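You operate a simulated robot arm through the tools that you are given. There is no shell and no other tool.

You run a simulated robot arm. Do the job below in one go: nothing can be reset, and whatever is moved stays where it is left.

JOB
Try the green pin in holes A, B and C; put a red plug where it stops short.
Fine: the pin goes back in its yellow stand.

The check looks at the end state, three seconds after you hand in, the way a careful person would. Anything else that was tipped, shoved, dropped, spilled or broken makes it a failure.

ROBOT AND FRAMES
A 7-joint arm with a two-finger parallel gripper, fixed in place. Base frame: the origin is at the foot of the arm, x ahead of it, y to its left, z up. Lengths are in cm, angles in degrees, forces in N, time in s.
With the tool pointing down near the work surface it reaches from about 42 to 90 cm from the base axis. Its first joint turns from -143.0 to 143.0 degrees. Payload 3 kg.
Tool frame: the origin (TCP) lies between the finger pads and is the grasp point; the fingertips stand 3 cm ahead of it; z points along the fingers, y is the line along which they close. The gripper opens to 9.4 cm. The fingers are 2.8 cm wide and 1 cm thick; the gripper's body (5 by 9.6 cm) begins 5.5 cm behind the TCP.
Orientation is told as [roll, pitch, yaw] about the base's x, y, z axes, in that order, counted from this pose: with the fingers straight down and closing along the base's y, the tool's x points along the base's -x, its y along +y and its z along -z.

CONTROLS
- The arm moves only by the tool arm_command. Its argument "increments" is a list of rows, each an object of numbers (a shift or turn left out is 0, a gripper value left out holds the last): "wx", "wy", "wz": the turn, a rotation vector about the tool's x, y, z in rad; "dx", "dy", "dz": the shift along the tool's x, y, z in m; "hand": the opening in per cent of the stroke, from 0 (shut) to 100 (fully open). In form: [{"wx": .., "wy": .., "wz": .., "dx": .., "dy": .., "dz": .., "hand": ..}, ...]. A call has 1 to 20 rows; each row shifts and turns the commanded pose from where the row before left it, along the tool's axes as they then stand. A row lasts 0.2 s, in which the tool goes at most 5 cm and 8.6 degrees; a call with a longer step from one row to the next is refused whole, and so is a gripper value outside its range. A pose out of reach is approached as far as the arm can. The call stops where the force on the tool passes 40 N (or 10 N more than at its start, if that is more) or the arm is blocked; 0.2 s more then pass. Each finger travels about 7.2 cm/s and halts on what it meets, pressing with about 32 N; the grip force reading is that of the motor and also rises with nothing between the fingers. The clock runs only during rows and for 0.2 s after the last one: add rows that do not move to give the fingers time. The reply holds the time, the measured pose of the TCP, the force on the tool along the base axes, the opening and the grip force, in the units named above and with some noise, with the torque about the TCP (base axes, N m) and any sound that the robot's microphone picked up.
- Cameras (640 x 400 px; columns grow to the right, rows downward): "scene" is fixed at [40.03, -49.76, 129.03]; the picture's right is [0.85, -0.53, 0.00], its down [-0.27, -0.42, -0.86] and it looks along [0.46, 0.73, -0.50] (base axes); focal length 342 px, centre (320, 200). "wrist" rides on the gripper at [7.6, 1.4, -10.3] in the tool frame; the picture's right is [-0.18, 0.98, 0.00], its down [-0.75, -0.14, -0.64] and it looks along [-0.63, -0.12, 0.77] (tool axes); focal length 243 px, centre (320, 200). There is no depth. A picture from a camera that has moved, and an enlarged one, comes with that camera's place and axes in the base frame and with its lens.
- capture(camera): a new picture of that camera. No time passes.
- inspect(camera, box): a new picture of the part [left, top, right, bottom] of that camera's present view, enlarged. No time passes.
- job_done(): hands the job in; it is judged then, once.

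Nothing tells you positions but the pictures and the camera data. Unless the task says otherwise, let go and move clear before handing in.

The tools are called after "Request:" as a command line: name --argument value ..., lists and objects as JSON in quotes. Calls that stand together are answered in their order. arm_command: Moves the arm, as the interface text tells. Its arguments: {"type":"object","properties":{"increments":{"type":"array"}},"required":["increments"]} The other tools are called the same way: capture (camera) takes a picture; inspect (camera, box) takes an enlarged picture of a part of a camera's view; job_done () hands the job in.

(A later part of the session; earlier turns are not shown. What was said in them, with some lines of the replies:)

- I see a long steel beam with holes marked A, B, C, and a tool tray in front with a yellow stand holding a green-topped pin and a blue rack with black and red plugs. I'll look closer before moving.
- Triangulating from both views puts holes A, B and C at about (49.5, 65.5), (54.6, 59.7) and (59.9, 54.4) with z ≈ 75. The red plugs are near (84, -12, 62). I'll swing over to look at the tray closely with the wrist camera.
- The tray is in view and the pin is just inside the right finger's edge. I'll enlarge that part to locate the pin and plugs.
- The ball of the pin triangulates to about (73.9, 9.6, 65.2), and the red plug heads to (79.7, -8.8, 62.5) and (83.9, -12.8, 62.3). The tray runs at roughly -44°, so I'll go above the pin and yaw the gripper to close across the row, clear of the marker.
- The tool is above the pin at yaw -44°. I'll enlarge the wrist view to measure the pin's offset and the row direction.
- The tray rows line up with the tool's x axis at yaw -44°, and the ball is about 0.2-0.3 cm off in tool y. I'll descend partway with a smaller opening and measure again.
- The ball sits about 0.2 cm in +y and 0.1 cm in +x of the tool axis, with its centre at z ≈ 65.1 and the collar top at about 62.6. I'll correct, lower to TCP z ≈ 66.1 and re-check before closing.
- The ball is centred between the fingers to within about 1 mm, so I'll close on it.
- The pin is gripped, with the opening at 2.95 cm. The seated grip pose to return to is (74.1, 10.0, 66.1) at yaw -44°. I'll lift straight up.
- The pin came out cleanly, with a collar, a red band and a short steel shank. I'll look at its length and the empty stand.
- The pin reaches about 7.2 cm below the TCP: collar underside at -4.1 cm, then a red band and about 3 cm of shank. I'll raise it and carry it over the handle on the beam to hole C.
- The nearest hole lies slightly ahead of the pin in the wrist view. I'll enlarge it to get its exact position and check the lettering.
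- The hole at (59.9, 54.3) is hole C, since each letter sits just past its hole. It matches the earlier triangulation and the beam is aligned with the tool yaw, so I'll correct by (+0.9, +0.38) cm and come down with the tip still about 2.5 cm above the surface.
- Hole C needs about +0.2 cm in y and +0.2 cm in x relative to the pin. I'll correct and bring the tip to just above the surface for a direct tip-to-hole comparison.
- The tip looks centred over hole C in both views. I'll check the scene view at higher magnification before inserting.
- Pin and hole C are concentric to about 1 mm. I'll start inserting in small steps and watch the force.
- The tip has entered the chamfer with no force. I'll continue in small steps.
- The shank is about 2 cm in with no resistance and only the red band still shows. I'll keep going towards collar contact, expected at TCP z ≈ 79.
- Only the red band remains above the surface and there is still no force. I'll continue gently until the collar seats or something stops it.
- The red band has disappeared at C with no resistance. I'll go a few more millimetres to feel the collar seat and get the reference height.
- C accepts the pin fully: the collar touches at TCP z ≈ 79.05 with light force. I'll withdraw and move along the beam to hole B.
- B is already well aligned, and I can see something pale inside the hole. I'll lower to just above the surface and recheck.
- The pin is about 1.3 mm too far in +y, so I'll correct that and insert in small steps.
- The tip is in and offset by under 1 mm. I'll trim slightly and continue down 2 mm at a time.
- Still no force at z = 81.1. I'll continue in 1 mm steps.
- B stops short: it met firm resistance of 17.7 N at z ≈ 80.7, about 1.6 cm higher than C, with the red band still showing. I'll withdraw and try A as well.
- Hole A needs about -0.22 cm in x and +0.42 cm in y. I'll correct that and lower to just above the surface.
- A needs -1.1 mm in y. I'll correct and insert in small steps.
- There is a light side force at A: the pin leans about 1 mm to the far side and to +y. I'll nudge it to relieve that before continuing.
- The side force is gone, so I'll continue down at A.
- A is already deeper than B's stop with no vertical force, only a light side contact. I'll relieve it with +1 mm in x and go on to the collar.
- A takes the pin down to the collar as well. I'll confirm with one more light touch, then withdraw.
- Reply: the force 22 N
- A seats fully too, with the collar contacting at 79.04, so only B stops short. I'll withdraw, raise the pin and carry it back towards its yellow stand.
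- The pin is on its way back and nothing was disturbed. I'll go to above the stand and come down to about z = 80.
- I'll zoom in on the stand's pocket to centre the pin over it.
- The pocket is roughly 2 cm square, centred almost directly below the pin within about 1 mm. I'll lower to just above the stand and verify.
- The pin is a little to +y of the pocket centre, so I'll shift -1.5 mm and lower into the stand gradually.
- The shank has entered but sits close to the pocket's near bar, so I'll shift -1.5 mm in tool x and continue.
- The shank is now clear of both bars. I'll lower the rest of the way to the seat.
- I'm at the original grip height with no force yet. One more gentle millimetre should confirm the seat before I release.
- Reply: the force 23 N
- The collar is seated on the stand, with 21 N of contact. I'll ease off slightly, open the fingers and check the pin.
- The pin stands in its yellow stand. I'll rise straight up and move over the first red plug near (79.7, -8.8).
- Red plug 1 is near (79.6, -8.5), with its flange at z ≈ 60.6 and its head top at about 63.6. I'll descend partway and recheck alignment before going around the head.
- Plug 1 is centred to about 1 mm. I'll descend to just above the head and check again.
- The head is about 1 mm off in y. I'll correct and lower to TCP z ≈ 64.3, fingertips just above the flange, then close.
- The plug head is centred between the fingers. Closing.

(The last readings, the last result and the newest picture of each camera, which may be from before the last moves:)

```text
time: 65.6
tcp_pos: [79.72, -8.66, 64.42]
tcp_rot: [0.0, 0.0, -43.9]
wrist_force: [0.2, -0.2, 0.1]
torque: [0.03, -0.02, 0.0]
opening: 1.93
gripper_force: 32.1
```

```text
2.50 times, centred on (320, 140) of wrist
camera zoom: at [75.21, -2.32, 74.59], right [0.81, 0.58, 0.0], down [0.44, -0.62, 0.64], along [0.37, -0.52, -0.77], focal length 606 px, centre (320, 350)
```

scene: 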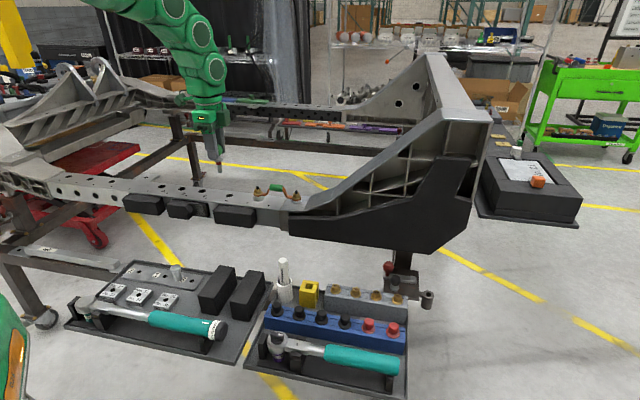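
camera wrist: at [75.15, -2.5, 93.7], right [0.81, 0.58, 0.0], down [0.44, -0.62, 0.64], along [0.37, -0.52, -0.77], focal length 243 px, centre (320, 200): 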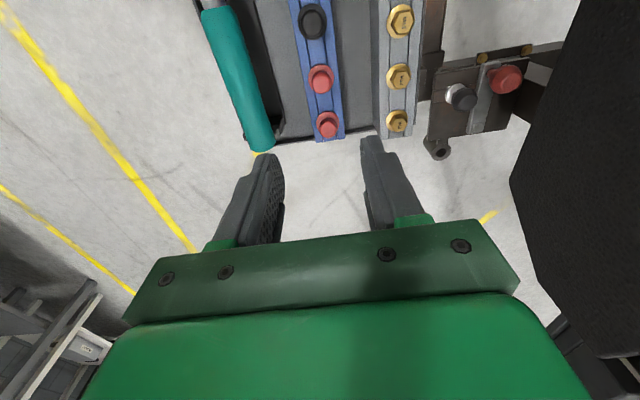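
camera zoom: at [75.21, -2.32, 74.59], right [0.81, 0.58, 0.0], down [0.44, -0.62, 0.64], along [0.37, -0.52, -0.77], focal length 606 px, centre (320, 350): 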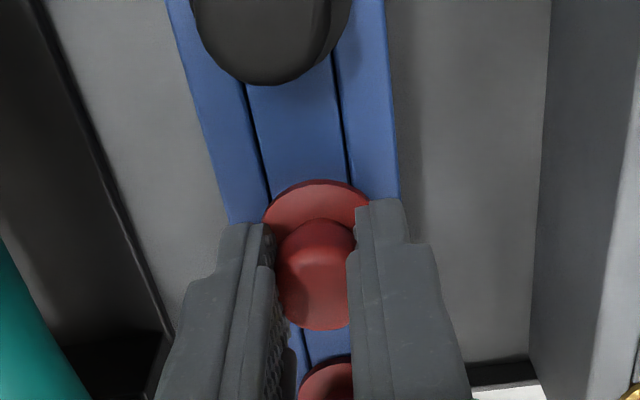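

The plug is gripped at 1.93 cm opening with full grip force. I'll lift it slowly and straight up.

Request:
arm_command --increments '[{"dz": -0.003}, {"dz": -0.005}, {"dz": -0.01}, {"dz": -0.015}, {"dz": -0.02}, {"dz": -0.025}, {"dz": -0.03}, {"dz": -0.03}, {"dz": -0.03}, {}]'

Request:
capture --camera "wrist"

Request:
inspect --camera "scene" --box '[320, 200, 420, 340]'

Request:
inspect --camera "wrist" --box '[270, 60, 370, 210]'

```text
time: 67.8
tcp_pos: [79.8, -8.51, 81.27]
tcp_rot: [0.0, 0.0, -43.9]
wrist_force: [0.2, -0.5, -0.8]
torque: [-0.03, 0.02, -0.03]
opening: 1.87
gripper_force: 32.2
```

```text
taken
camera wrist: at [75.38, -2.17, 91.41], right [0.81, 0.58, 0.0], down [0.45, -0.62, 0.64], along [0.37, -0.52, -0.77], focal length 243 px, centre (320, 200)
```

wrist: 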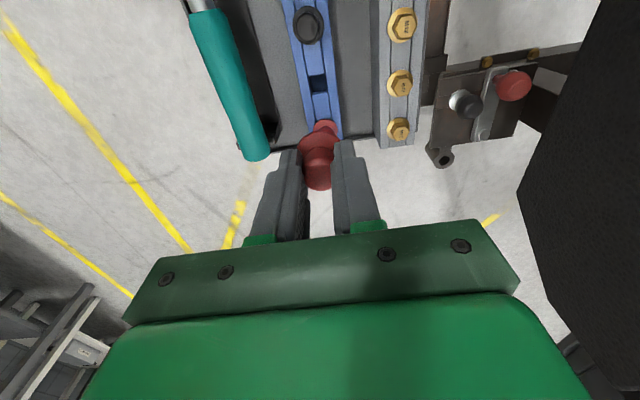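

```text
2.86 times, centred on (370, 270) of scene
camera zoom: at [40.03, -49.76, 129.03], right [0.85, -0.53, 0.0], down [-0.27, -0.42, -0.86], along [0.46, 0.73, -0.5], focal length 977 px, centre (177, 0)
```

zoom: 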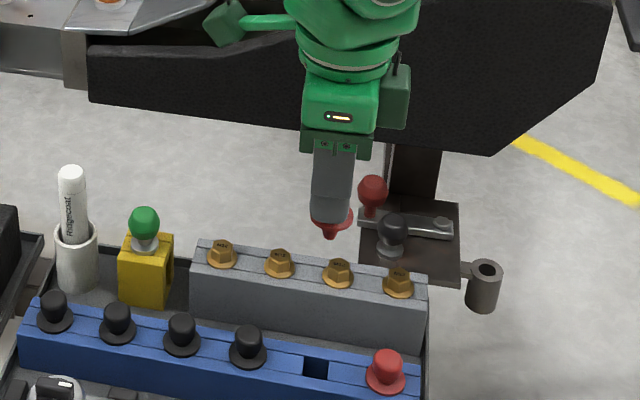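

```text
2.67 times, centred on (320, 135) of wrist
camera zoom: at [75.38, -2.17, 91.41], right [0.81, 0.58, 0.0], down [0.45, -0.62, 0.64], along [0.37, -0.52, -0.77], focal length 647 px, centre (320, 373)
```

zoom: 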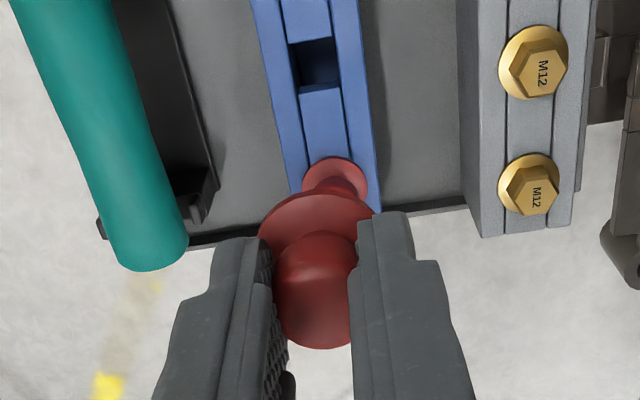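

The plug is out. I'll look at its stem shape and length.

Request:
inspect --camera "scene" --box '[422, 262, 452, 292]'

Request:
inspect --camera "scene" --box '[420, 250, 450, 290]'

Request:
inspect --camera "scene" --box '[415, 240, 455, 290]'

Request:
inspect --camera "wrist" --box '[300, 110, 345, 160]'

```text
13.33 times, centred on (437, 277) of scene
camera zoom: at [40.03, -49.76, 129.03], right [0.85, -0.53, 0.0], down [-0.27, -0.42, -0.86], along [0.46, 0.73, -0.5], focal length 4559 px, centre (-1240, -827)
```

zoom: 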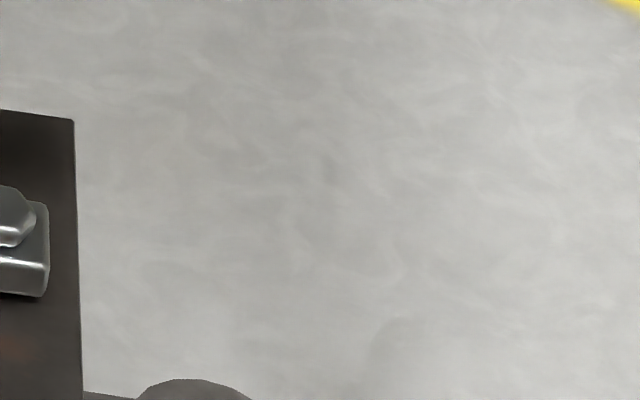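

```text
10.00 times, centred on (435, 270) of scene
camera zoom: at [40.03, -49.76, 129.03], right [0.85, -0.53, 0.0], down [-0.27, -0.42, -0.86], along [0.46, 0.73, -0.5], focal length 3420 px, centre (-830, -500)
```

zoom: 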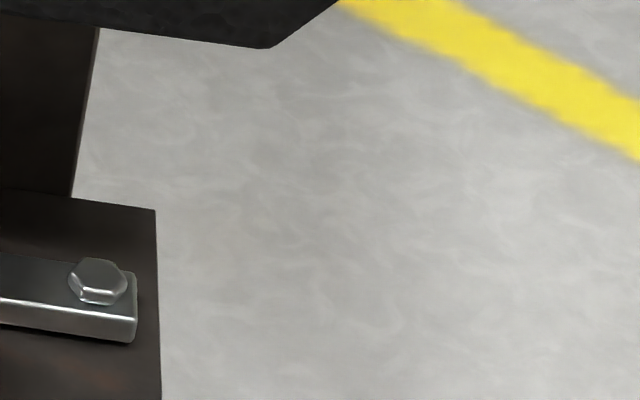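

```text
8.00 times, centred on (435, 265) of scene
camera zoom: at [40.03, -49.76, 129.03], right [0.85, -0.53, 0.0], down [-0.27, -0.42, -0.86], along [0.46, 0.73, -0.5], focal length 2736 px, centre (-600, -320)
```

zoom: 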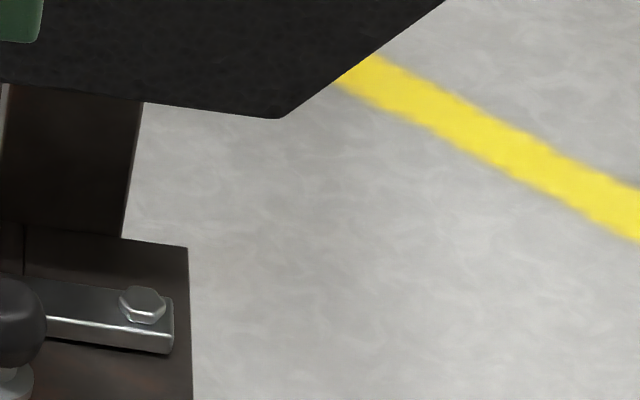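

```text
8.00 times, centred on (322, 135) of wrist
camera zoom: at [75.38, -2.17, 91.41], right [0.81, 0.58, 0.0], down [0.45, -0.62, 0.64], along [0.37, -0.52, -0.77], focal length 1941 px, centre (300, 720)
```

zoom: 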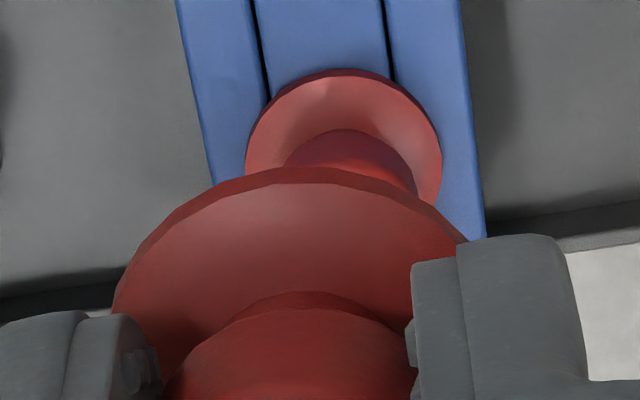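

Request:
inspect --camera "scene" --box '[355, 255, 395, 295]'

```text
10.00 times, centred on (375, 275) of scene
camera zoom: at [40.03, -49.76, 129.03], right [0.85, -0.53, 0.0], down [-0.27, -0.42, -0.86], along [0.46, 0.73, -0.5], focal length 3420 px, centre (-230, -550)
```

zoom: 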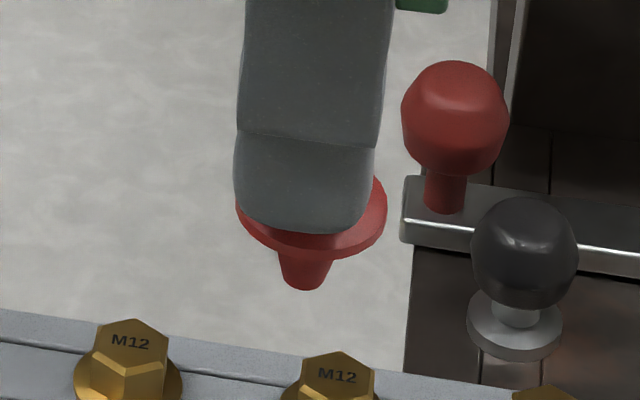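

The plug hangs straight, with a short tapered stem of about 1.5 cm below a 3.3 cm flange. I'll raise it and carry it to hole B.

Request:
arm_command --increments '[{"dz": -0.02}, {"dz": -0.03}, {"dz": -0.03}, {"dz": -0.03}, {"dz": -0.025}, {"dx": 0.015, "dy": 0.0072}, {"dx": 0.03, "dy": 0.01435}, {"dx": 0.03, "dy": 0.01435}, {"dx": 0.03, "dy": 0.01435}, {"dx": 0.03, "dy": 0.01435}, {"dx": 0.03, "dy": 0.01435}, {"dx": 0.03, "dy": 0.01435}, {"dx": 0.03, "dy": 0.01435}, {"dx": 0.03, "dy": 0.01435}, {"dx": 0.03, "dy": 0.01435}, {"dx": 0.03, "dy": 0.01435}, {}]'

Request:
capture --camera "scene"

```text
time: 71.4
tcp_pos: [67.44, 24.1, 94.62]
tcp_rot: [0.1, 0.0, -43.9]
wrist_force: [-0.2, -0.3, 0.1]
torque: [-0.02, -0.01, 0.06]
opening: 1.92
gripper_force: 32.1
```

```text
taken
```

scene: 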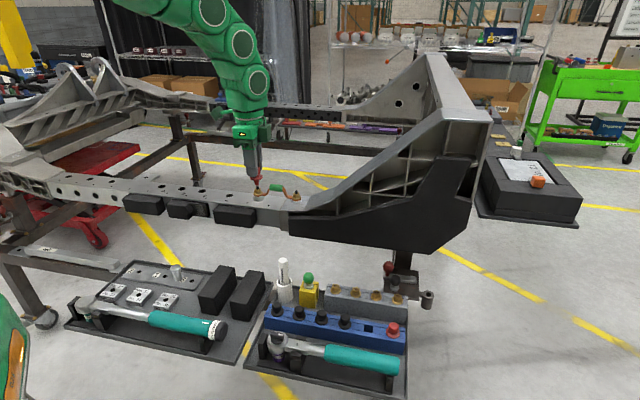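

The plug is held steadily. I'll finish the move to above B and lower to about z = 86.

Request:
arm_command --increments '[{"dx": 0.02838, "dy": 0.01378}, {"dx": 0.02838, "dy": 0.01378}, {"dx": 0.02838, "dy": 0.01378}, {"dx": 0.02838, "dy": 0.01378}, {"dx": 0.02838, "dy": 0.01378}, {"dx": 0.02838, "dy": 0.01378}, {"dx": 0.02838, "dy": 0.01378}, {"dx": 0.02838, "dy": 0.01378}, {"dx": 0.02838, "dy": 0.01378}, {"dx": 0.02838, "dy": 0.01378}, {"dx": 0.02838, "dy": 0.01378}, {"dx": 0.02838, "dy": 0.01378}, {"dz": 0.02}, {"dz": 0.025}, {"dz": 0.025}, {"dz": 0.015}, {}]'

Request:
inspect --camera "wrist" --box '[240, 60, 400, 220]'

Request:
inspect --camera "scene" --box '[160, 140, 240, 220]'

```text
time: 75.0
tcp_pos: [54.53, 59.65, 86.21]
tcp_rot: [0.0, 0.0, -43.9]
wrist_force: [0.4, 0.2, -0.7]
torque: [-0.01, -0.02, 0.01]
opening: 2.09
gripper_force: 32.4
```

```text
2.50 times, centred on (320, 140) of wrist
camera zoom: at [50.16, 66.02, 96.42], right [0.81, 0.58, 0.0], down [0.44, -0.62, 0.64], along [0.37, -0.52, -0.77], focal length 606 px, centre (320, 350)
```

zoom: 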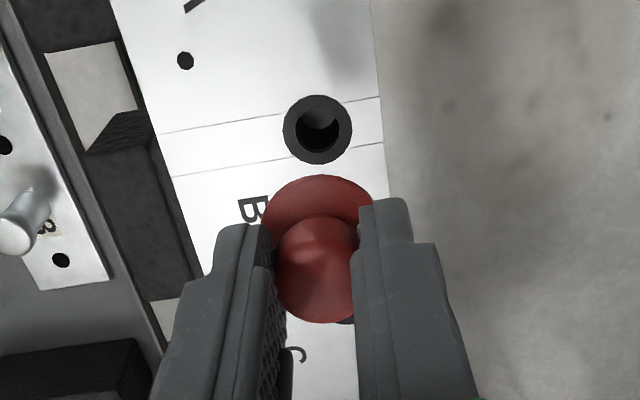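

```text
5.00 times, centred on (200, 180) of scene
camera zoom: at [40.03, -49.76, 129.03], right [0.85, -0.53, 0.0], down [-0.27, -0.42, -0.86], along [0.46, 0.73, -0.5], focal length 1710 px, centre (920, 300)
```

zoom: 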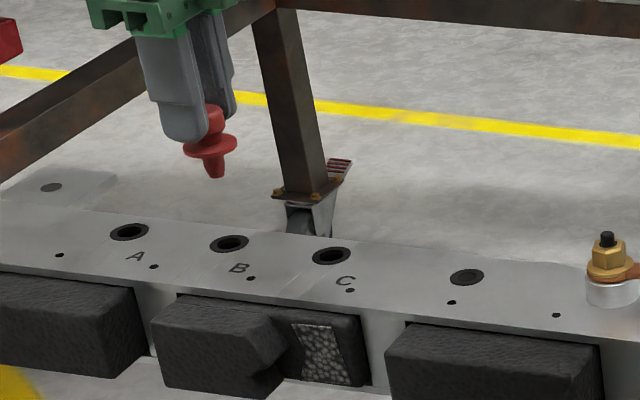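

The plug is above B, and the grip opening reads slightly wider than before. I'll check that the plug hasn't shifted in the fingers.

Request:
inspect --camera "wrist" --box '[280, 100, 370, 200]'

Request:
inspect --camera "scene" --box '[180, 150, 210, 190]'

Request:
arm_command --increments '[{}]'

```text
4.00 times, centred on (325, 150) of wrist
camera zoom: at [50.16, 66.02, 96.42], right [0.81, 0.58, 0.0], down [0.44, -0.62, 0.64], along [0.37, -0.52, -0.77], focal length 970 px, centre (300, 400)
```

zoom: 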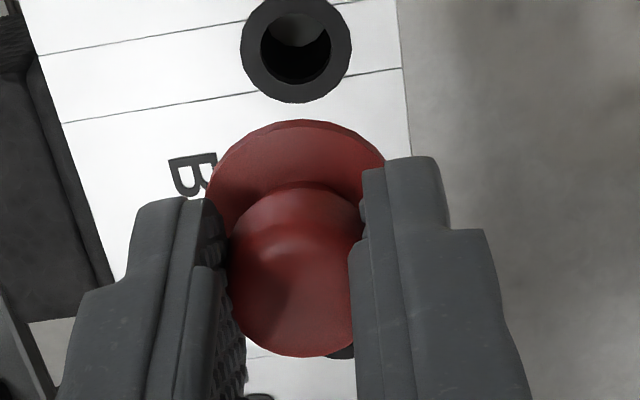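

```text
10.00 times, centred on (195, 170) of scene
camera zoom: at [40.03, -49.76, 129.03], right [0.85, -0.53, 0.0], down [-0.27, -0.42, -0.86], along [0.46, 0.73, -0.5], focal length 3420 px, centre (1570, 500)
```

zoom: 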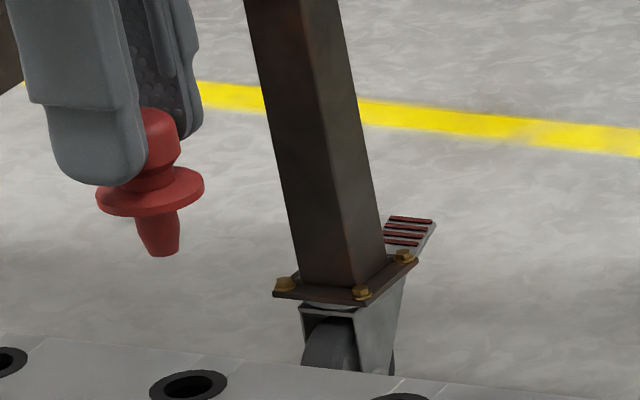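

```text
time: 75.4
tcp_pos: [54.57, 59.68, 86.26]
tcp_rot: [0.0, 0.0, -43.8]
wrist_force: [-0.3, 0.7, -0.5]
torque: [0.0, 0.01, 0.0]
opening: 2.13
gripper_force: 32.3
```

The plug's rounded head is slowly creeping down in the grip, so I should not dawdle. I'll trim the alignment and lower promptly to just above the hole.

Request:
arm_command --increments '[{"dx": -0.0006, "dy": -0.0013, "dz": 0.022}, {"dz": 0.02}]'

Request:
inspect --camera "wrist" --box '[280, 80, 360, 200]'

Request:
inspect --camera "scene" --box '[180, 160, 220, 200]'

```text
time: 76.0
tcp_pos: [54.39, 59.49, 81.78]
tcp_rot: [0.1, -0.1, -43.9]
wrist_force: [0.1, -0.1, -0.3]
torque: [0.0, 0.01, 0.04]
opening: 2.1
gripper_force: 31.5
```

```text
3.33 times, centred on (320, 140) of wrist
camera zoom: at [49.97, 65.87, 91.96], right [0.81, 0.58, 0.0], down [0.44, -0.62, 0.64], along [0.37, -0.52, -0.77], focal length 809 px, centre (320, 400)
```

zoom: 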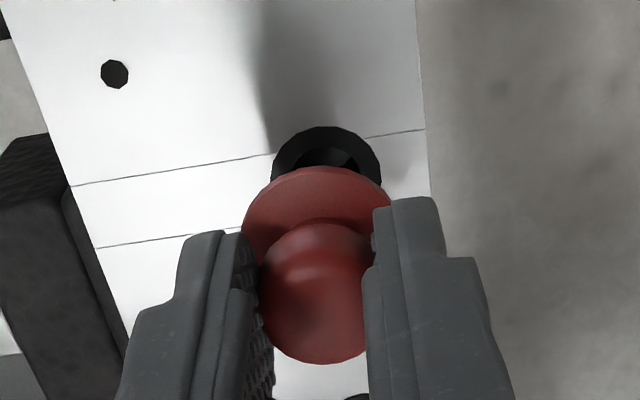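

```text
10.00 times, centred on (200, 180) of scene
camera zoom: at [40.03, -49.76, 129.03], right [0.85, -0.53, 0.0], down [-0.27, -0.42, -0.86], along [0.46, 0.73, -0.5], focal length 3420 px, centre (1520, 400)
```

zoom: 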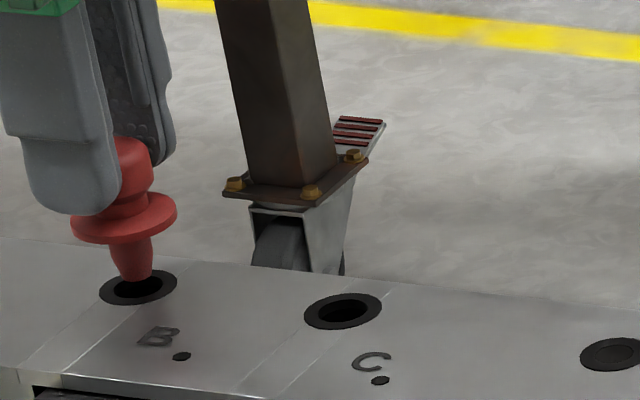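

The stem is right over B in the scene view and needs about +1.8 mm in y by the wrist view. I'll correct and start it into the hole.

Request:
arm_command --increments '[{"dy": 0.0018}, {"dz": 0.005}]'

Request:
inspect --camera "wrist" --box '[280, 80, 360, 200]'

Request:
inspect --camera "scene" --box '[180, 160, 220, 200]'

```text
time: 76.6
tcp_pos: [54.53, 59.62, 81.36]
tcp_rot: [0.0, 0.0, -44.0]
wrist_force: [-0.4, 0.7, -0.3]
torque: [-0.02, -0.01, 0.01]
opening: 2.13
gripper_force: 32.0
```

```text
3.33 times, centred on (320, 140) of wrist
camera zoom: at [50.07, 65.94, 91.6], right [0.81, 0.58, 0.0], down [0.44, -0.62, 0.64], along [0.37, -0.52, -0.77], focal length 809 px, centre (320, 400)
```

zoom: 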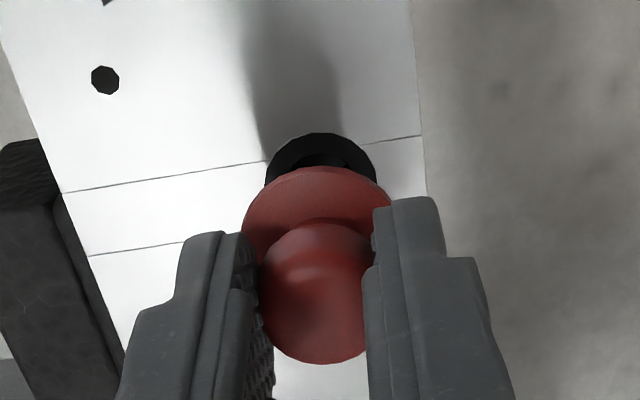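

```text
10.00 times, centred on (200, 180) of scene
camera zoom: at [40.03, -49.76, 129.03], right [0.85, -0.53, 0.0], down [-0.27, -0.42, -0.86], along [0.46, 0.73, -0.5], focal length 3420 px, centre (1520, 400)
```

zoom: 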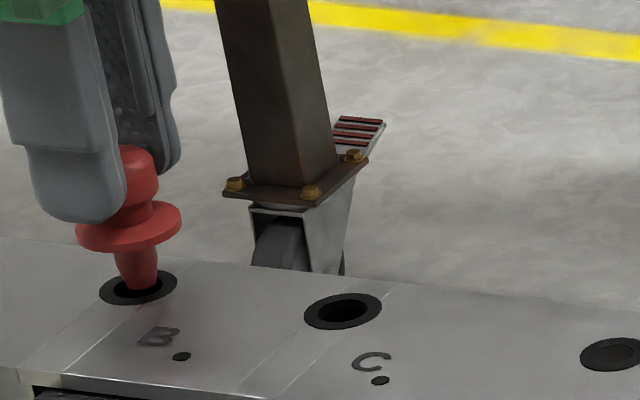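

The tip is at the hole mouth. I'll nudge +1 mm in x and y and go down.

Request:
arm_command --increments '[{"dx": 0.001, "dy": 0.0006, "dz": 0.002}, {"dz": 0.005}]'

Request:
inspect --camera "wrist" --box '[280, 80, 360, 200]'

Request:
inspect --camera "scene" --box '[180, 160, 220, 200]'

```text
time: 77.2
tcp_pos: [54.59, 59.65, 80.71]
tcp_rot: [-0.1, 0.1, -44.0]
wrist_force: [0.9, 0.0, 0.1]
torque: [-0.03, -0.03, 0.02]
opening: 2.15
gripper_force: 32.2
```

```text
3.33 times, centred on (320, 140) of wrist
camera zoom: at [50.09, 65.96, 90.93], right [0.81, 0.58, 0.0], down [0.44, -0.62, 0.64], along [0.37, -0.52, -0.77], focal length 809 px, centre (320, 400)
```

zoom: 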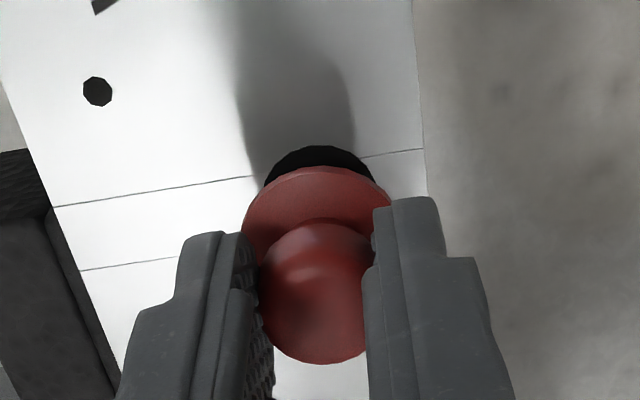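

```text
10.00 times, centred on (200, 180) of scene
camera zoom: at [40.03, -49.76, 129.03], right [0.85, -0.53, 0.0], down [-0.27, -0.42, -0.86], along [0.46, 0.73, -0.5], focal length 3420 px, centre (1520, 400)
```

zoom: 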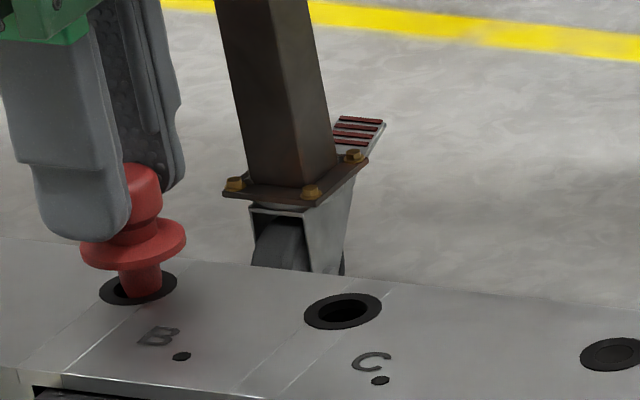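

The stem is entering with no force. I'll trim x by another 1 mm and continue.

Request:
arm_command --increments '[{"dx": 0.001, "dz": 0.002}, {"dz": 0.005}]'

Request:
inspect --camera "wrist" --box '[280, 80, 360, 200]'

Request:
inspect --camera "scene" --box '[180, 160, 220, 200]'

```text
time: 77.8
tcp_pos: [54.43, 59.78, 80.07]
tcp_rot: [0.0, 0.0, -43.9]
wrist_force: [-0.1, 0.0, 0.2]
torque: [-0.02, 0.03, -0.01]
opening: 2.14
gripper_force: 32.2
```

```text
3.33 times, centred on (320, 140) of wrist
camera zoom: at [49.92, 66.04, 90.22], right [0.81, 0.58, 0.0], down [0.44, -0.62, 0.64], along [0.37, -0.52, -0.77], focal length 809 px, centre (320, 400)
```

zoom: 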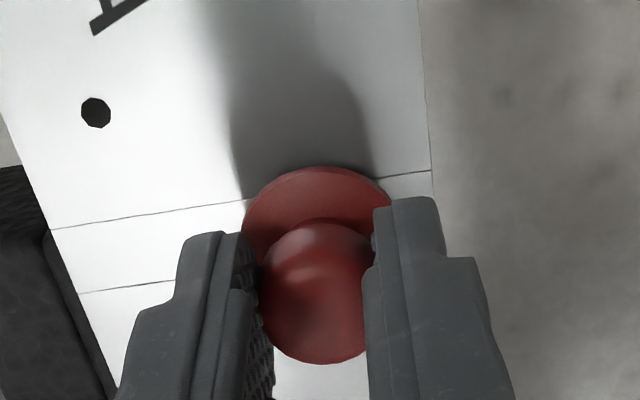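

```text
10.00 times, centred on (200, 180) of scene
camera zoom: at [40.03, -49.76, 129.03], right [0.85, -0.53, 0.0], down [-0.27, -0.42, -0.86], along [0.46, 0.73, -0.5], focal length 3420 px, centre (1520, 400)
```

zoom: 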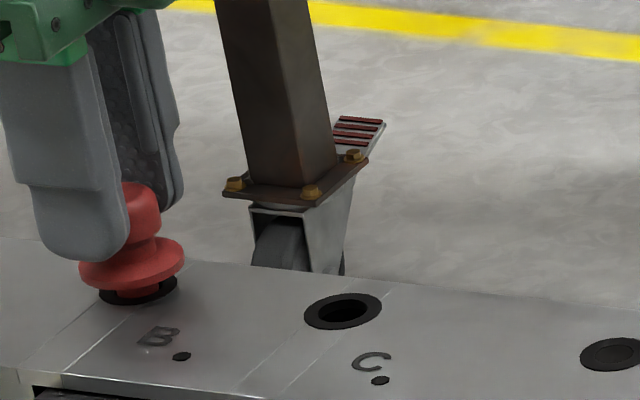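

The flange is about 6 mm above the beam and the stem is in the hole. I'll lower further in small steps.

Request:
arm_command --increments '[{"dz": 0.003}, {"dz": 0.002}]'

Request:
inspect --camera "scene" --box '[180, 160, 220, 200]'

Request:
inspect --camera "wrist" --box '[280, 80, 360, 200]'

```text
time: 78.4
tcp_pos: [54.33, 59.69, 79.49]
tcp_rot: [0.1, 0.0, -43.9]
wrist_force: [-0.2, 1.0, 0.2]
torque: [0.01, 0.01, 0.0]
opening: 2.14
gripper_force: 31.9
```

```text
10.00 times, centred on (200, 180) of scene
camera zoom: at [40.03, -49.76, 129.03], right [0.85, -0.53, 0.0], down [-0.27, -0.42, -0.86], along [0.46, 0.73, -0.5], focal length 3420 px, centre (1520, 400)
```

zoom: 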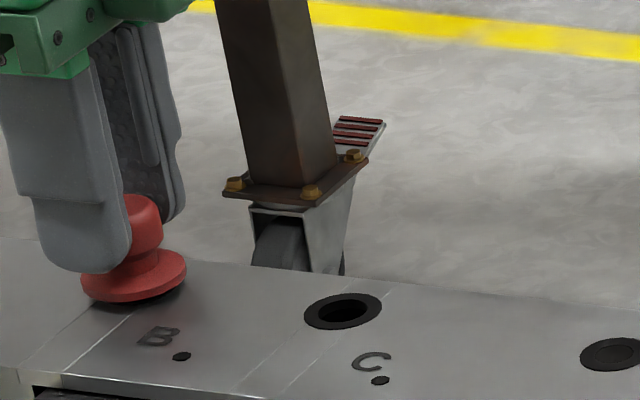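

```text
3.33 times, centred on (320, 140) of wrist
camera zoom: at [49.9, 66.06, 89.78], right [0.81, 0.58, 0.0], down [0.44, -0.62, 0.64], along [0.37, -0.52, -0.77], focal length 809 px, centre (320, 400)
```

zoom: 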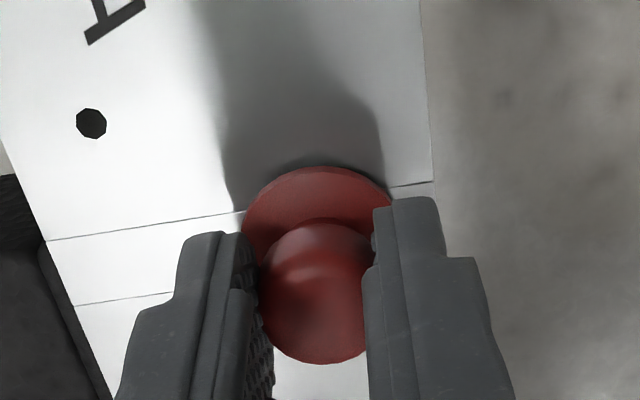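

Only a couple of millimetres remain to the flange seat, so I'll continue in 1 mm steps until contact.

Request:
arm_command --increments '[{"dz": 0.001}, {"dz": 0.001}, {"dz": 0.001}]'

Request:
inspect --camera "scene" --box '[180, 160, 220, 200]'

```text
time: 79.2
tcp_pos: [54.31, 59.68, 79.4]
tcp_rot: [0.0, 0.0, -44.0]
wrist_force: [0.2, -3.6, 7.8]
torque: [-0.15, -0.01, -0.03]
opening: 2.13
gripper_force: 31.9
```

```text
10.00 times, centred on (200, 180) of scene
camera zoom: at [40.03, -49.76, 129.03], right [0.85, -0.53, 0.0], down [-0.27, -0.42, -0.86], along [0.46, 0.73, -0.5], focal length 3420 px, centre (1520, 400)
```

zoom: 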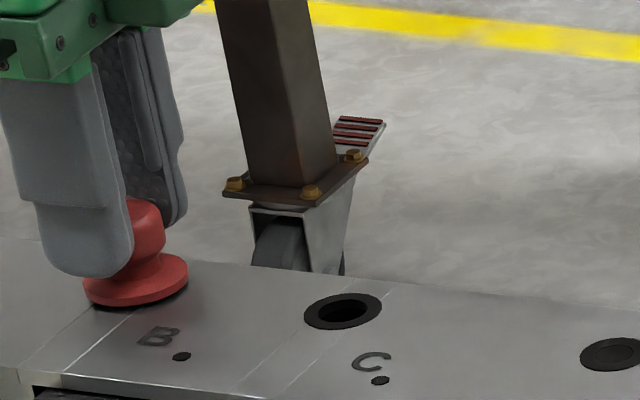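

There is contact at z ≈ 79.4 with about 8 N, which is roughly where the flange should meet the beam. I'll look closely for any gap.

Request:
inspect --camera "scene" --box '[184, 178, 204, 194]'

Request:
inspect --camera "wrist" --box '[290, 110, 350, 160]'

```text
16.00 times, centred on (194, 186) of scene
camera zoom: at [40.03, -49.76, 129.03], right [0.85, -0.53, 0.0], down [-0.27, -0.42, -0.86], along [0.46, 0.73, -0.5], focal length 5471 px, centre (2336, 424)
```

zoom: 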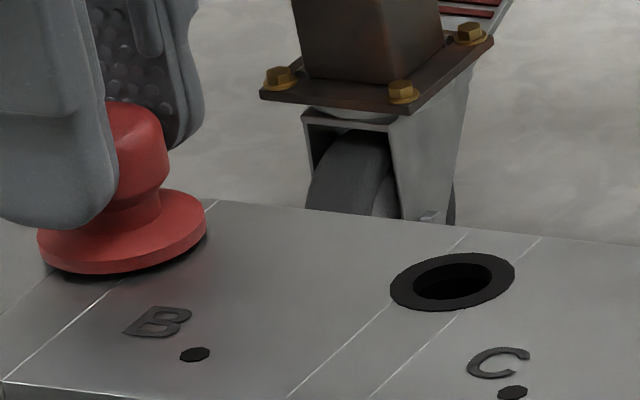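

```text
8.00 times, centred on (320, 135) of wrist
camera zoom: at [49.94, 66.07, 89.59], right [0.81, 0.58, 0.0], down [0.44, -0.62, 0.64], along [0.37, -0.52, -0.77], focal length 1941 px, centre (320, 720)
```

zoom: 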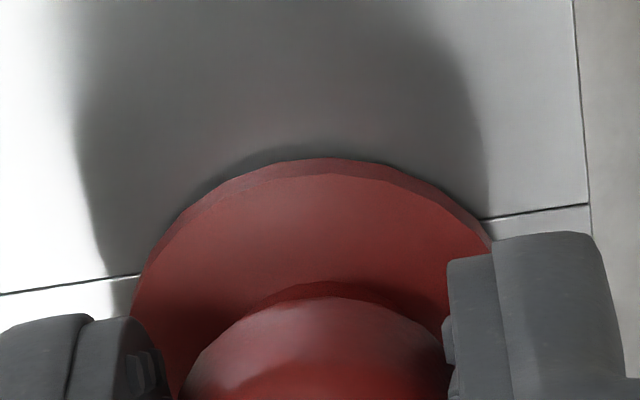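

The flange looks flush or nearly so. I'll relieve the slight side load, press half a millimetre more, and check.

Request:
arm_command --increments '[{"dx": -0.0005, "dy": -0.0005}, {"dz": 0.0005}]'

Request:
inspect --camera "scene" --box '[184, 178, 204, 194]'

```text
time: 79.8
tcp_pos: [54.45, 59.75, 79.41]
tcp_rot: [0.1, 0.0, -43.8]
wrist_force: [2.0, 9.1, 11.6]
torque: [0.37, -0.06, 0.04]
opening: 2.15
gripper_force: 31.4
```

```text
16.00 times, centred on (194, 186) of scene
camera zoom: at [40.03, -49.76, 129.03], right [0.85, -0.53, 0.0], down [-0.27, -0.42, -0.86], along [0.46, 0.73, -0.5], focal length 5471 px, centre (2336, 424)
```

zoom: 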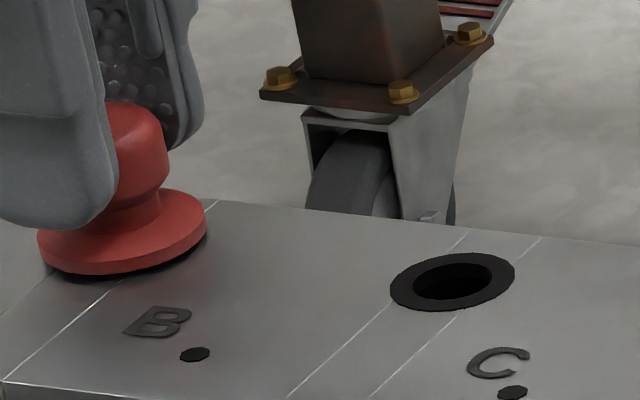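

The side load reversed, so the neutral point is between the two. I'll move back 0.35 mm, ease off slightly and open the fingers.

Request:
arm_command --increments '[{"dx": 0.0003, "dy": 0.0004}, {"dz": -0.0005}, {}]'

```text
time: 80.6
tcp_pos: [54.39, 59.67, 79.43]
tcp_rot: [-0.1, 0.1, -43.9]
wrist_force: [-4.3, 6.7, 17.5]
torque: [0.21, 0.19, 0.05]
opening: 2.13
gripper_force: 32.2
```

Request:
arm_command --increments '[{"dx": 0.0004, "dy": 0.0001, "dz": -0.0005}, {"dz": -0.0003}, {}]'

Request:
inspect --camera "scene" --box '[184, 178, 204, 194]'

```text
time: 81.4
tcp_pos: [54.34, 59.75, 79.41]
tcp_rot: [0.0, -0.1, -43.9]
wrist_force: [-4.5, 4.5, 13.4]
torque: [0.2, 0.19, 0.06]
opening: 2.14
gripper_force: 31.8
```

```text
16.00 times, centred on (194, 186) of scene
camera zoom: at [40.03, -49.76, 129.03], right [0.85, -0.53, 0.0], down [-0.27, -0.42, -0.86], along [0.46, 0.73, -0.5], focal length 5471 px, centre (2336, 424)
```

zoom: 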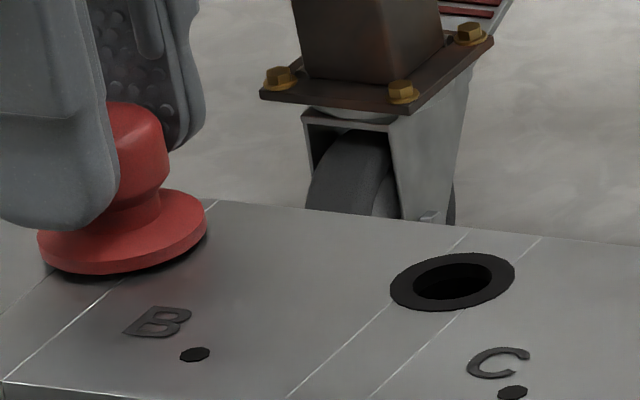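

Request:
arm_command --increments '[{"dx": 0.0006, "dz": -0.0008}, {}]'

```text
time: 82.0
tcp_pos: [54.34, 59.85, 79.41]
tcp_rot: [-0.1, 0.0, -43.9]
wrist_force: [5.4, 8.4, -5.2]
torque: [0.34, -0.21, 0.06]
opening: 2.1
gripper_force: 31.9
```

Request:
arm_command --increments '[{"dy": 0.0006, "dz": 0.0003}, {}]'

```text
time: 82.6
tcp_pos: [54.31, 59.68, 79.3]
tcp_rot: [0.0, -0.1, -43.9]
wrist_force: [1.0, -2.1, 3.3]
torque: [-0.13, -0.02, 0.07]
opening: 2.12
gripper_force: 32.0
```

Forces are low now. I'll open the fingers and look.

Request:
arm_command --increments '[{"hand": 30}, {"hand": 52}, {}, {}]'

Request:
inspect --camera "scene" --box '[180, 165, 210, 195]'

Request:
inspect --camera "wrist" --box '[260, 80, 380, 210]'

```text
time: 83.6
tcp_pos: [54.39, 59.73, 79.24]
tcp_rot: [0.0, 0.0, -43.9]
wrist_force: [0.2, 0.0, 0.8]
torque: [0.02, 0.01, -0.01]
opening: 4.86
gripper_force: 0.0
```

```text
13.33 times, centred on (195, 180) of scene
camera zoom: at [40.03, -49.76, 129.03], right [0.85, -0.53, 0.0], down [-0.27, -0.42, -0.86], along [0.46, 0.73, -0.5], focal length 4559 px, centre (1987, 467)
```

zoom: 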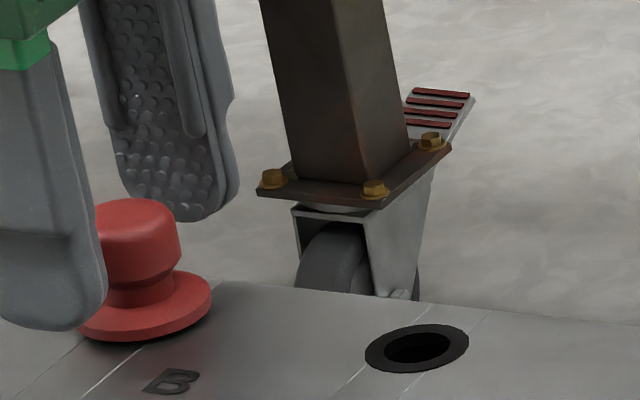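

```text
3.08 times, centred on (320, 145) of wrist
camera zoom: at [49.95, 66.1, 89.56], right [0.81, 0.58, 0.0], down [0.44, -0.62, 0.64], along [0.37, -0.52, -0.77], focal length 746 px, centre (320, 369)
```

zoom: 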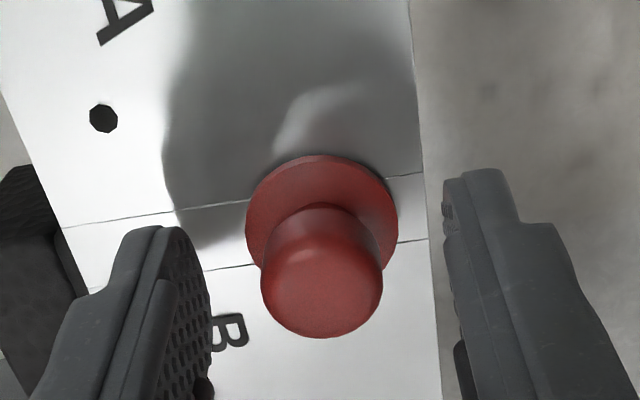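

The plug is released and sits in B. I'll rise straight up and inspect the seat from both cameras.

Request:
arm_command --increments '[{"dz": -0.01}, {"dz": -0.02}, {"dz": -0.025}, {"dz": -0.03}, {"dz": -0.03}, {"dz": -0.03}, {}]'

Request:
inspect --camera "scene" --box '[170, 165, 220, 205]'

Request:
inspect --camera "wrist" --box '[270, 40, 370, 140]'

Request:
capture --camera "scene"

```text
time: 85.2
tcp_pos: [54.42, 59.82, 93.63]
tcp_rot: [0.0, 0.0, -43.9]
wrist_force: [0.2, -0.1, 0.2]
torque: [0.02, -0.02, 0.03]
opening: 4.91
gripper_force: 0.0
```

```text
10.00 times, centred on (195, 185) of scene
camera zoom: at [40.03, -49.76, 129.03], right [0.85, -0.53, 0.0], down [-0.27, -0.42, -0.86], along [0.46, 0.73, -0.5], focal length 3420 px, centre (1570, 350)
```

zoom: 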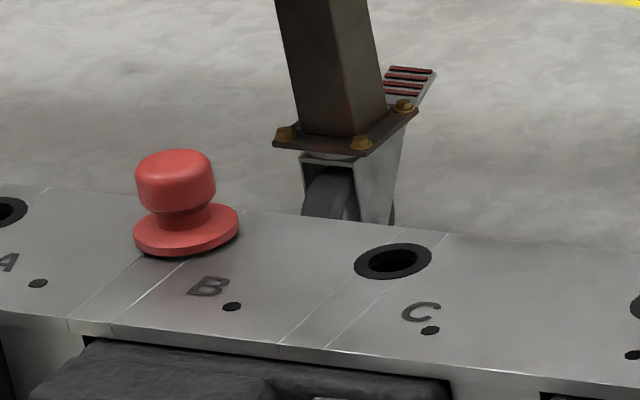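

```text
4.00 times, centred on (320, 90) of wrist
camera zoom: at [50.02, 66.1, 103.81], right [0.81, 0.58, 0.0], down [0.44, -0.62, 0.64], along [0.37, -0.52, -0.77], focal length 970 px, centre (320, 640)
```

zoom: 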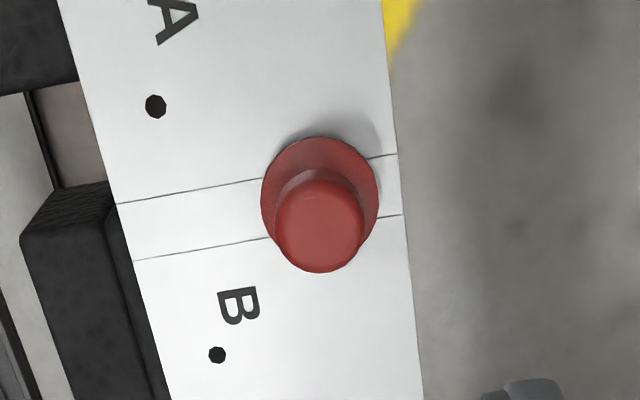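

```text
taken
```

scene: 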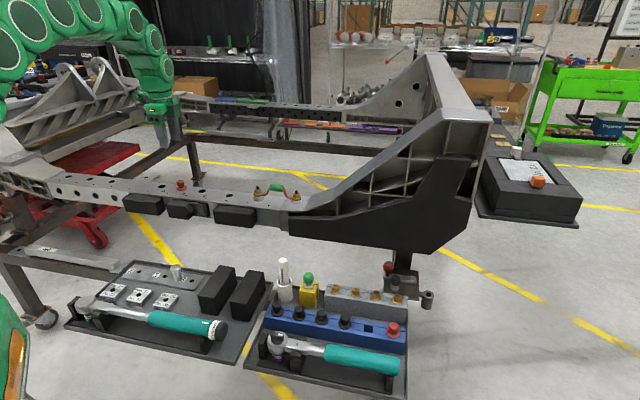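

The plug stands upright and flush in B. I'll check the pin stand, the tray and the rest of the beam before handing in.

Request:
inspect --camera "scene" --box '[260, 250, 420, 390]'

Request:
inspect --camera "scene" --box '[285, 260, 335, 310]'

Request:
inspect --camera "scene" --box '[171, 175, 193, 195]'

Request:
inspect --camera "scene" --box '[60, 160, 320, 340]'

```text
2.86 times, centred on (340, 320) of scene
camera zoom: at [40.03, -49.76, 129.03], right [0.85, -0.53, 0.0], down [-0.27, -0.42, -0.86], along [0.46, 0.73, -0.5], focal length 977 px, centre (263, -143)
```

zoom: 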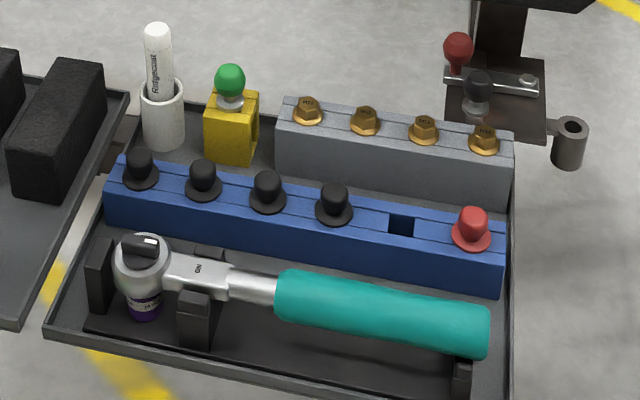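

```text
8.00 times, centred on (310, 285) of scene
camera zoom: at [40.03, -49.76, 129.03], right [0.85, -0.53, 0.0], down [-0.27, -0.42, -0.86], along [0.46, 0.73, -0.5], focal length 2736 px, centre (400, -480)
```

zoom: 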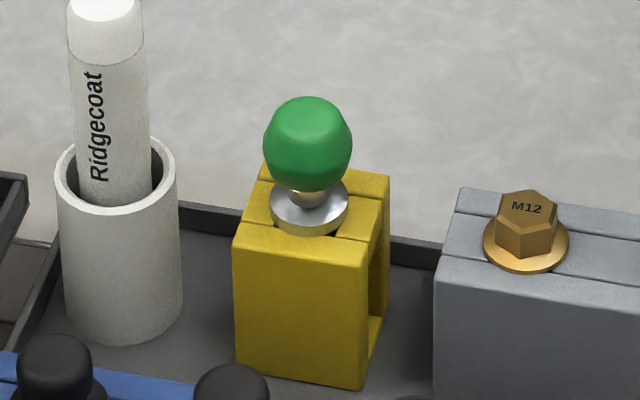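

```text
16.00 times, centred on (182, 185) of scene
camera zoom: at [40.03, -49.76, 129.03], right [0.85, -0.53, 0.0], down [-0.27, -0.42, -0.86], along [0.46, 0.73, -0.5], focal length 5471 px, centre (2528, 440)
```

zoom: 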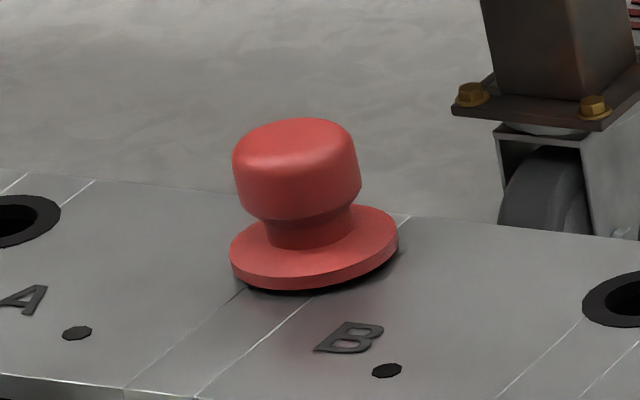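

```text
2.22 times, centred on (190, 250) of scene
camera zoom: at [40.03, -49.76, 129.03], right [0.85, -0.53, 0.0], down [-0.27, -0.42, -0.86], along [0.46, 0.73, -0.5], focal length 760 px, centre (609, 89)
```

zoom: 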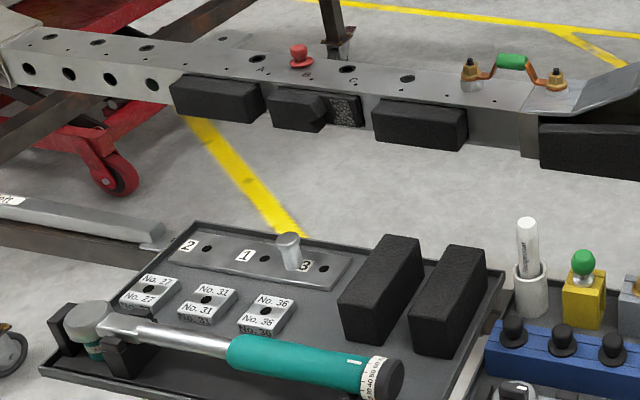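

The pin is back in its stand and everything else is in place. There may be a thin dark line under the plug's flange, so I'll zoom in further.

Request:
inspect --camera "scene" --box '[177, 183, 189, 191]'

Request:
inspect --camera "wrist" --box '[300, 65, 340, 115]'

Request:
inspect --camera "scene" --box '[382, 320, 404, 340]'

```text
16.00 times, centred on (183, 187) of scene
camera zoom: at [40.03, -49.76, 129.03], right [0.85, -0.53, 0.0], down [-0.27, -0.42, -0.86], along [0.46, 0.73, -0.5], focal length 5471 px, centre (2512, 408)
```

zoom: 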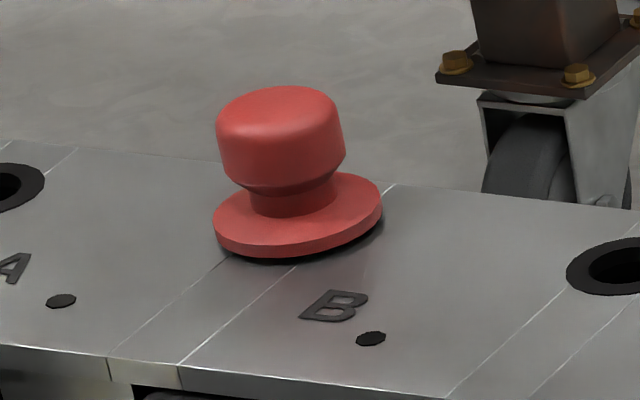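

```text
8.00 times, centred on (320, 90) of wrist
camera zoom: at [50.02, 66.1, 103.81], right [0.81, 0.58, 0.0], down [0.44, -0.62, 0.64], along [0.37, -0.52, -0.77], focal length 1941 px, centre (320, 1080)
```

zoom: 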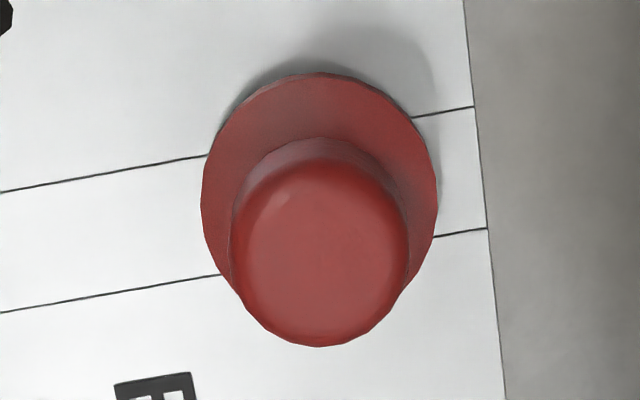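

```text
16.00 times, centred on (393, 330) of scene
camera zoom: at [40.03, -49.76, 129.03], right [0.85, -0.53, 0.0], down [-0.27, -0.42, -0.86], along [0.46, 0.73, -0.5], focal length 5471 px, centre (-848, -1880)
```

zoom: 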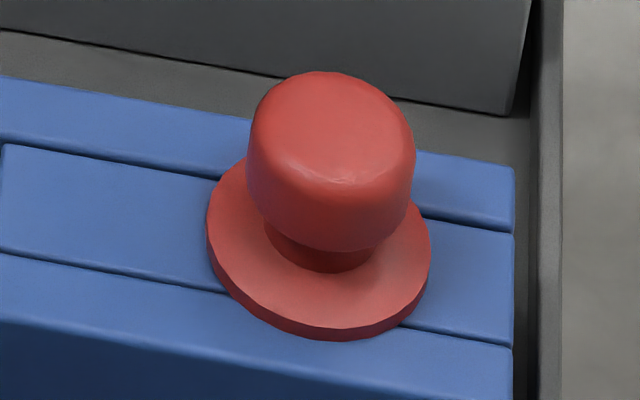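

Request:
inspect --camera "scene" --box '[195, 180, 215, 200]'

Request:
inspect --camera "scene" --box '[152, 175, 176, 195]'

```text
16.00 times, centred on (205, 190) of scene
camera zoom: at [40.03, -49.76, 129.03], right [0.85, -0.53, 0.0], down [-0.27, -0.42, -0.86], along [0.46, 0.73, -0.5], focal length 5471 px, centre (2160, 360)
```

zoom: 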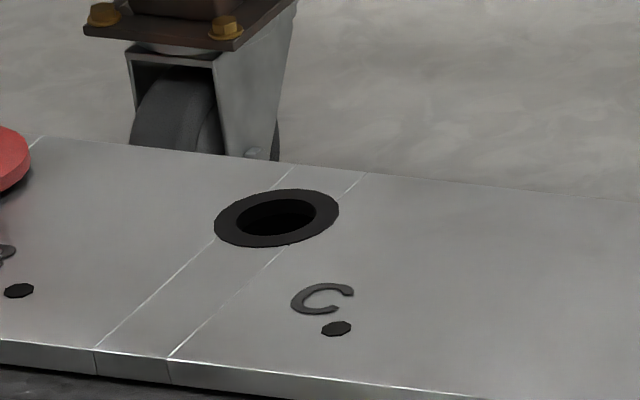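

```text
16.00 times, centred on (164, 185) of scene
camera zoom: at [40.03, -49.76, 129.03], right [0.85, -0.53, 0.0], down [-0.27, -0.42, -0.86], along [0.46, 0.73, -0.5], focal length 5471 px, centre (2816, 440)
```

zoom: 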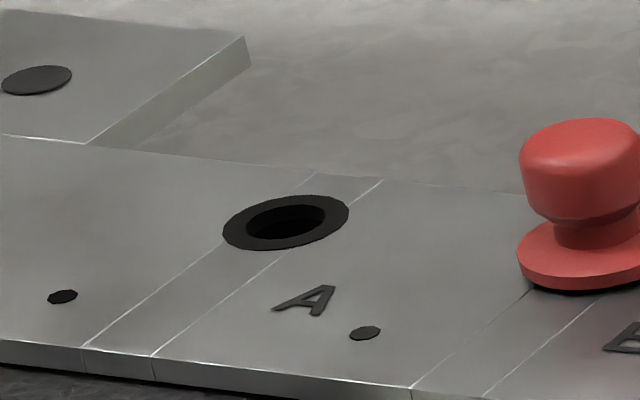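

Hole B, the only one where the pin stopped short, now holds a red plug standing upright in it, about 1 mm proud at most. A and C took the pin down to its collar. The pin is back in its yellow stand, nothing else was disturbed and the gripper is clear, so I'm handing in.

Request:
job_done

```text
The job is handed in.
```

The job is handed in: the green pin stopped short only in hole B, and a red plug now stands there. The result of the check has not come back.

| Hole | Pin test | What I felt |
|---|---|---|
| A | Goes in fully | The collar seated on the beam. There was light side contact on the way down, which I eased off. |
| B | Stops short | It met firm resistance about 1.6 cm before full depth, with the red band still showing. Something pale is visible inside the hole. |
| C | Goes in fully | The collar seated on the beam with no resistance on the way. |

- **Red plug:** It stands upright in B. Its flange may sit about 1 mm above the beam. I pressed it down with about 17 N and it went no further.
- **Green pin:** It is back in its yellow stand with the collar seated.
- **Everything else:** The last pictures show nothing else tipped or moved. The gripper is open and well clear of the beam.
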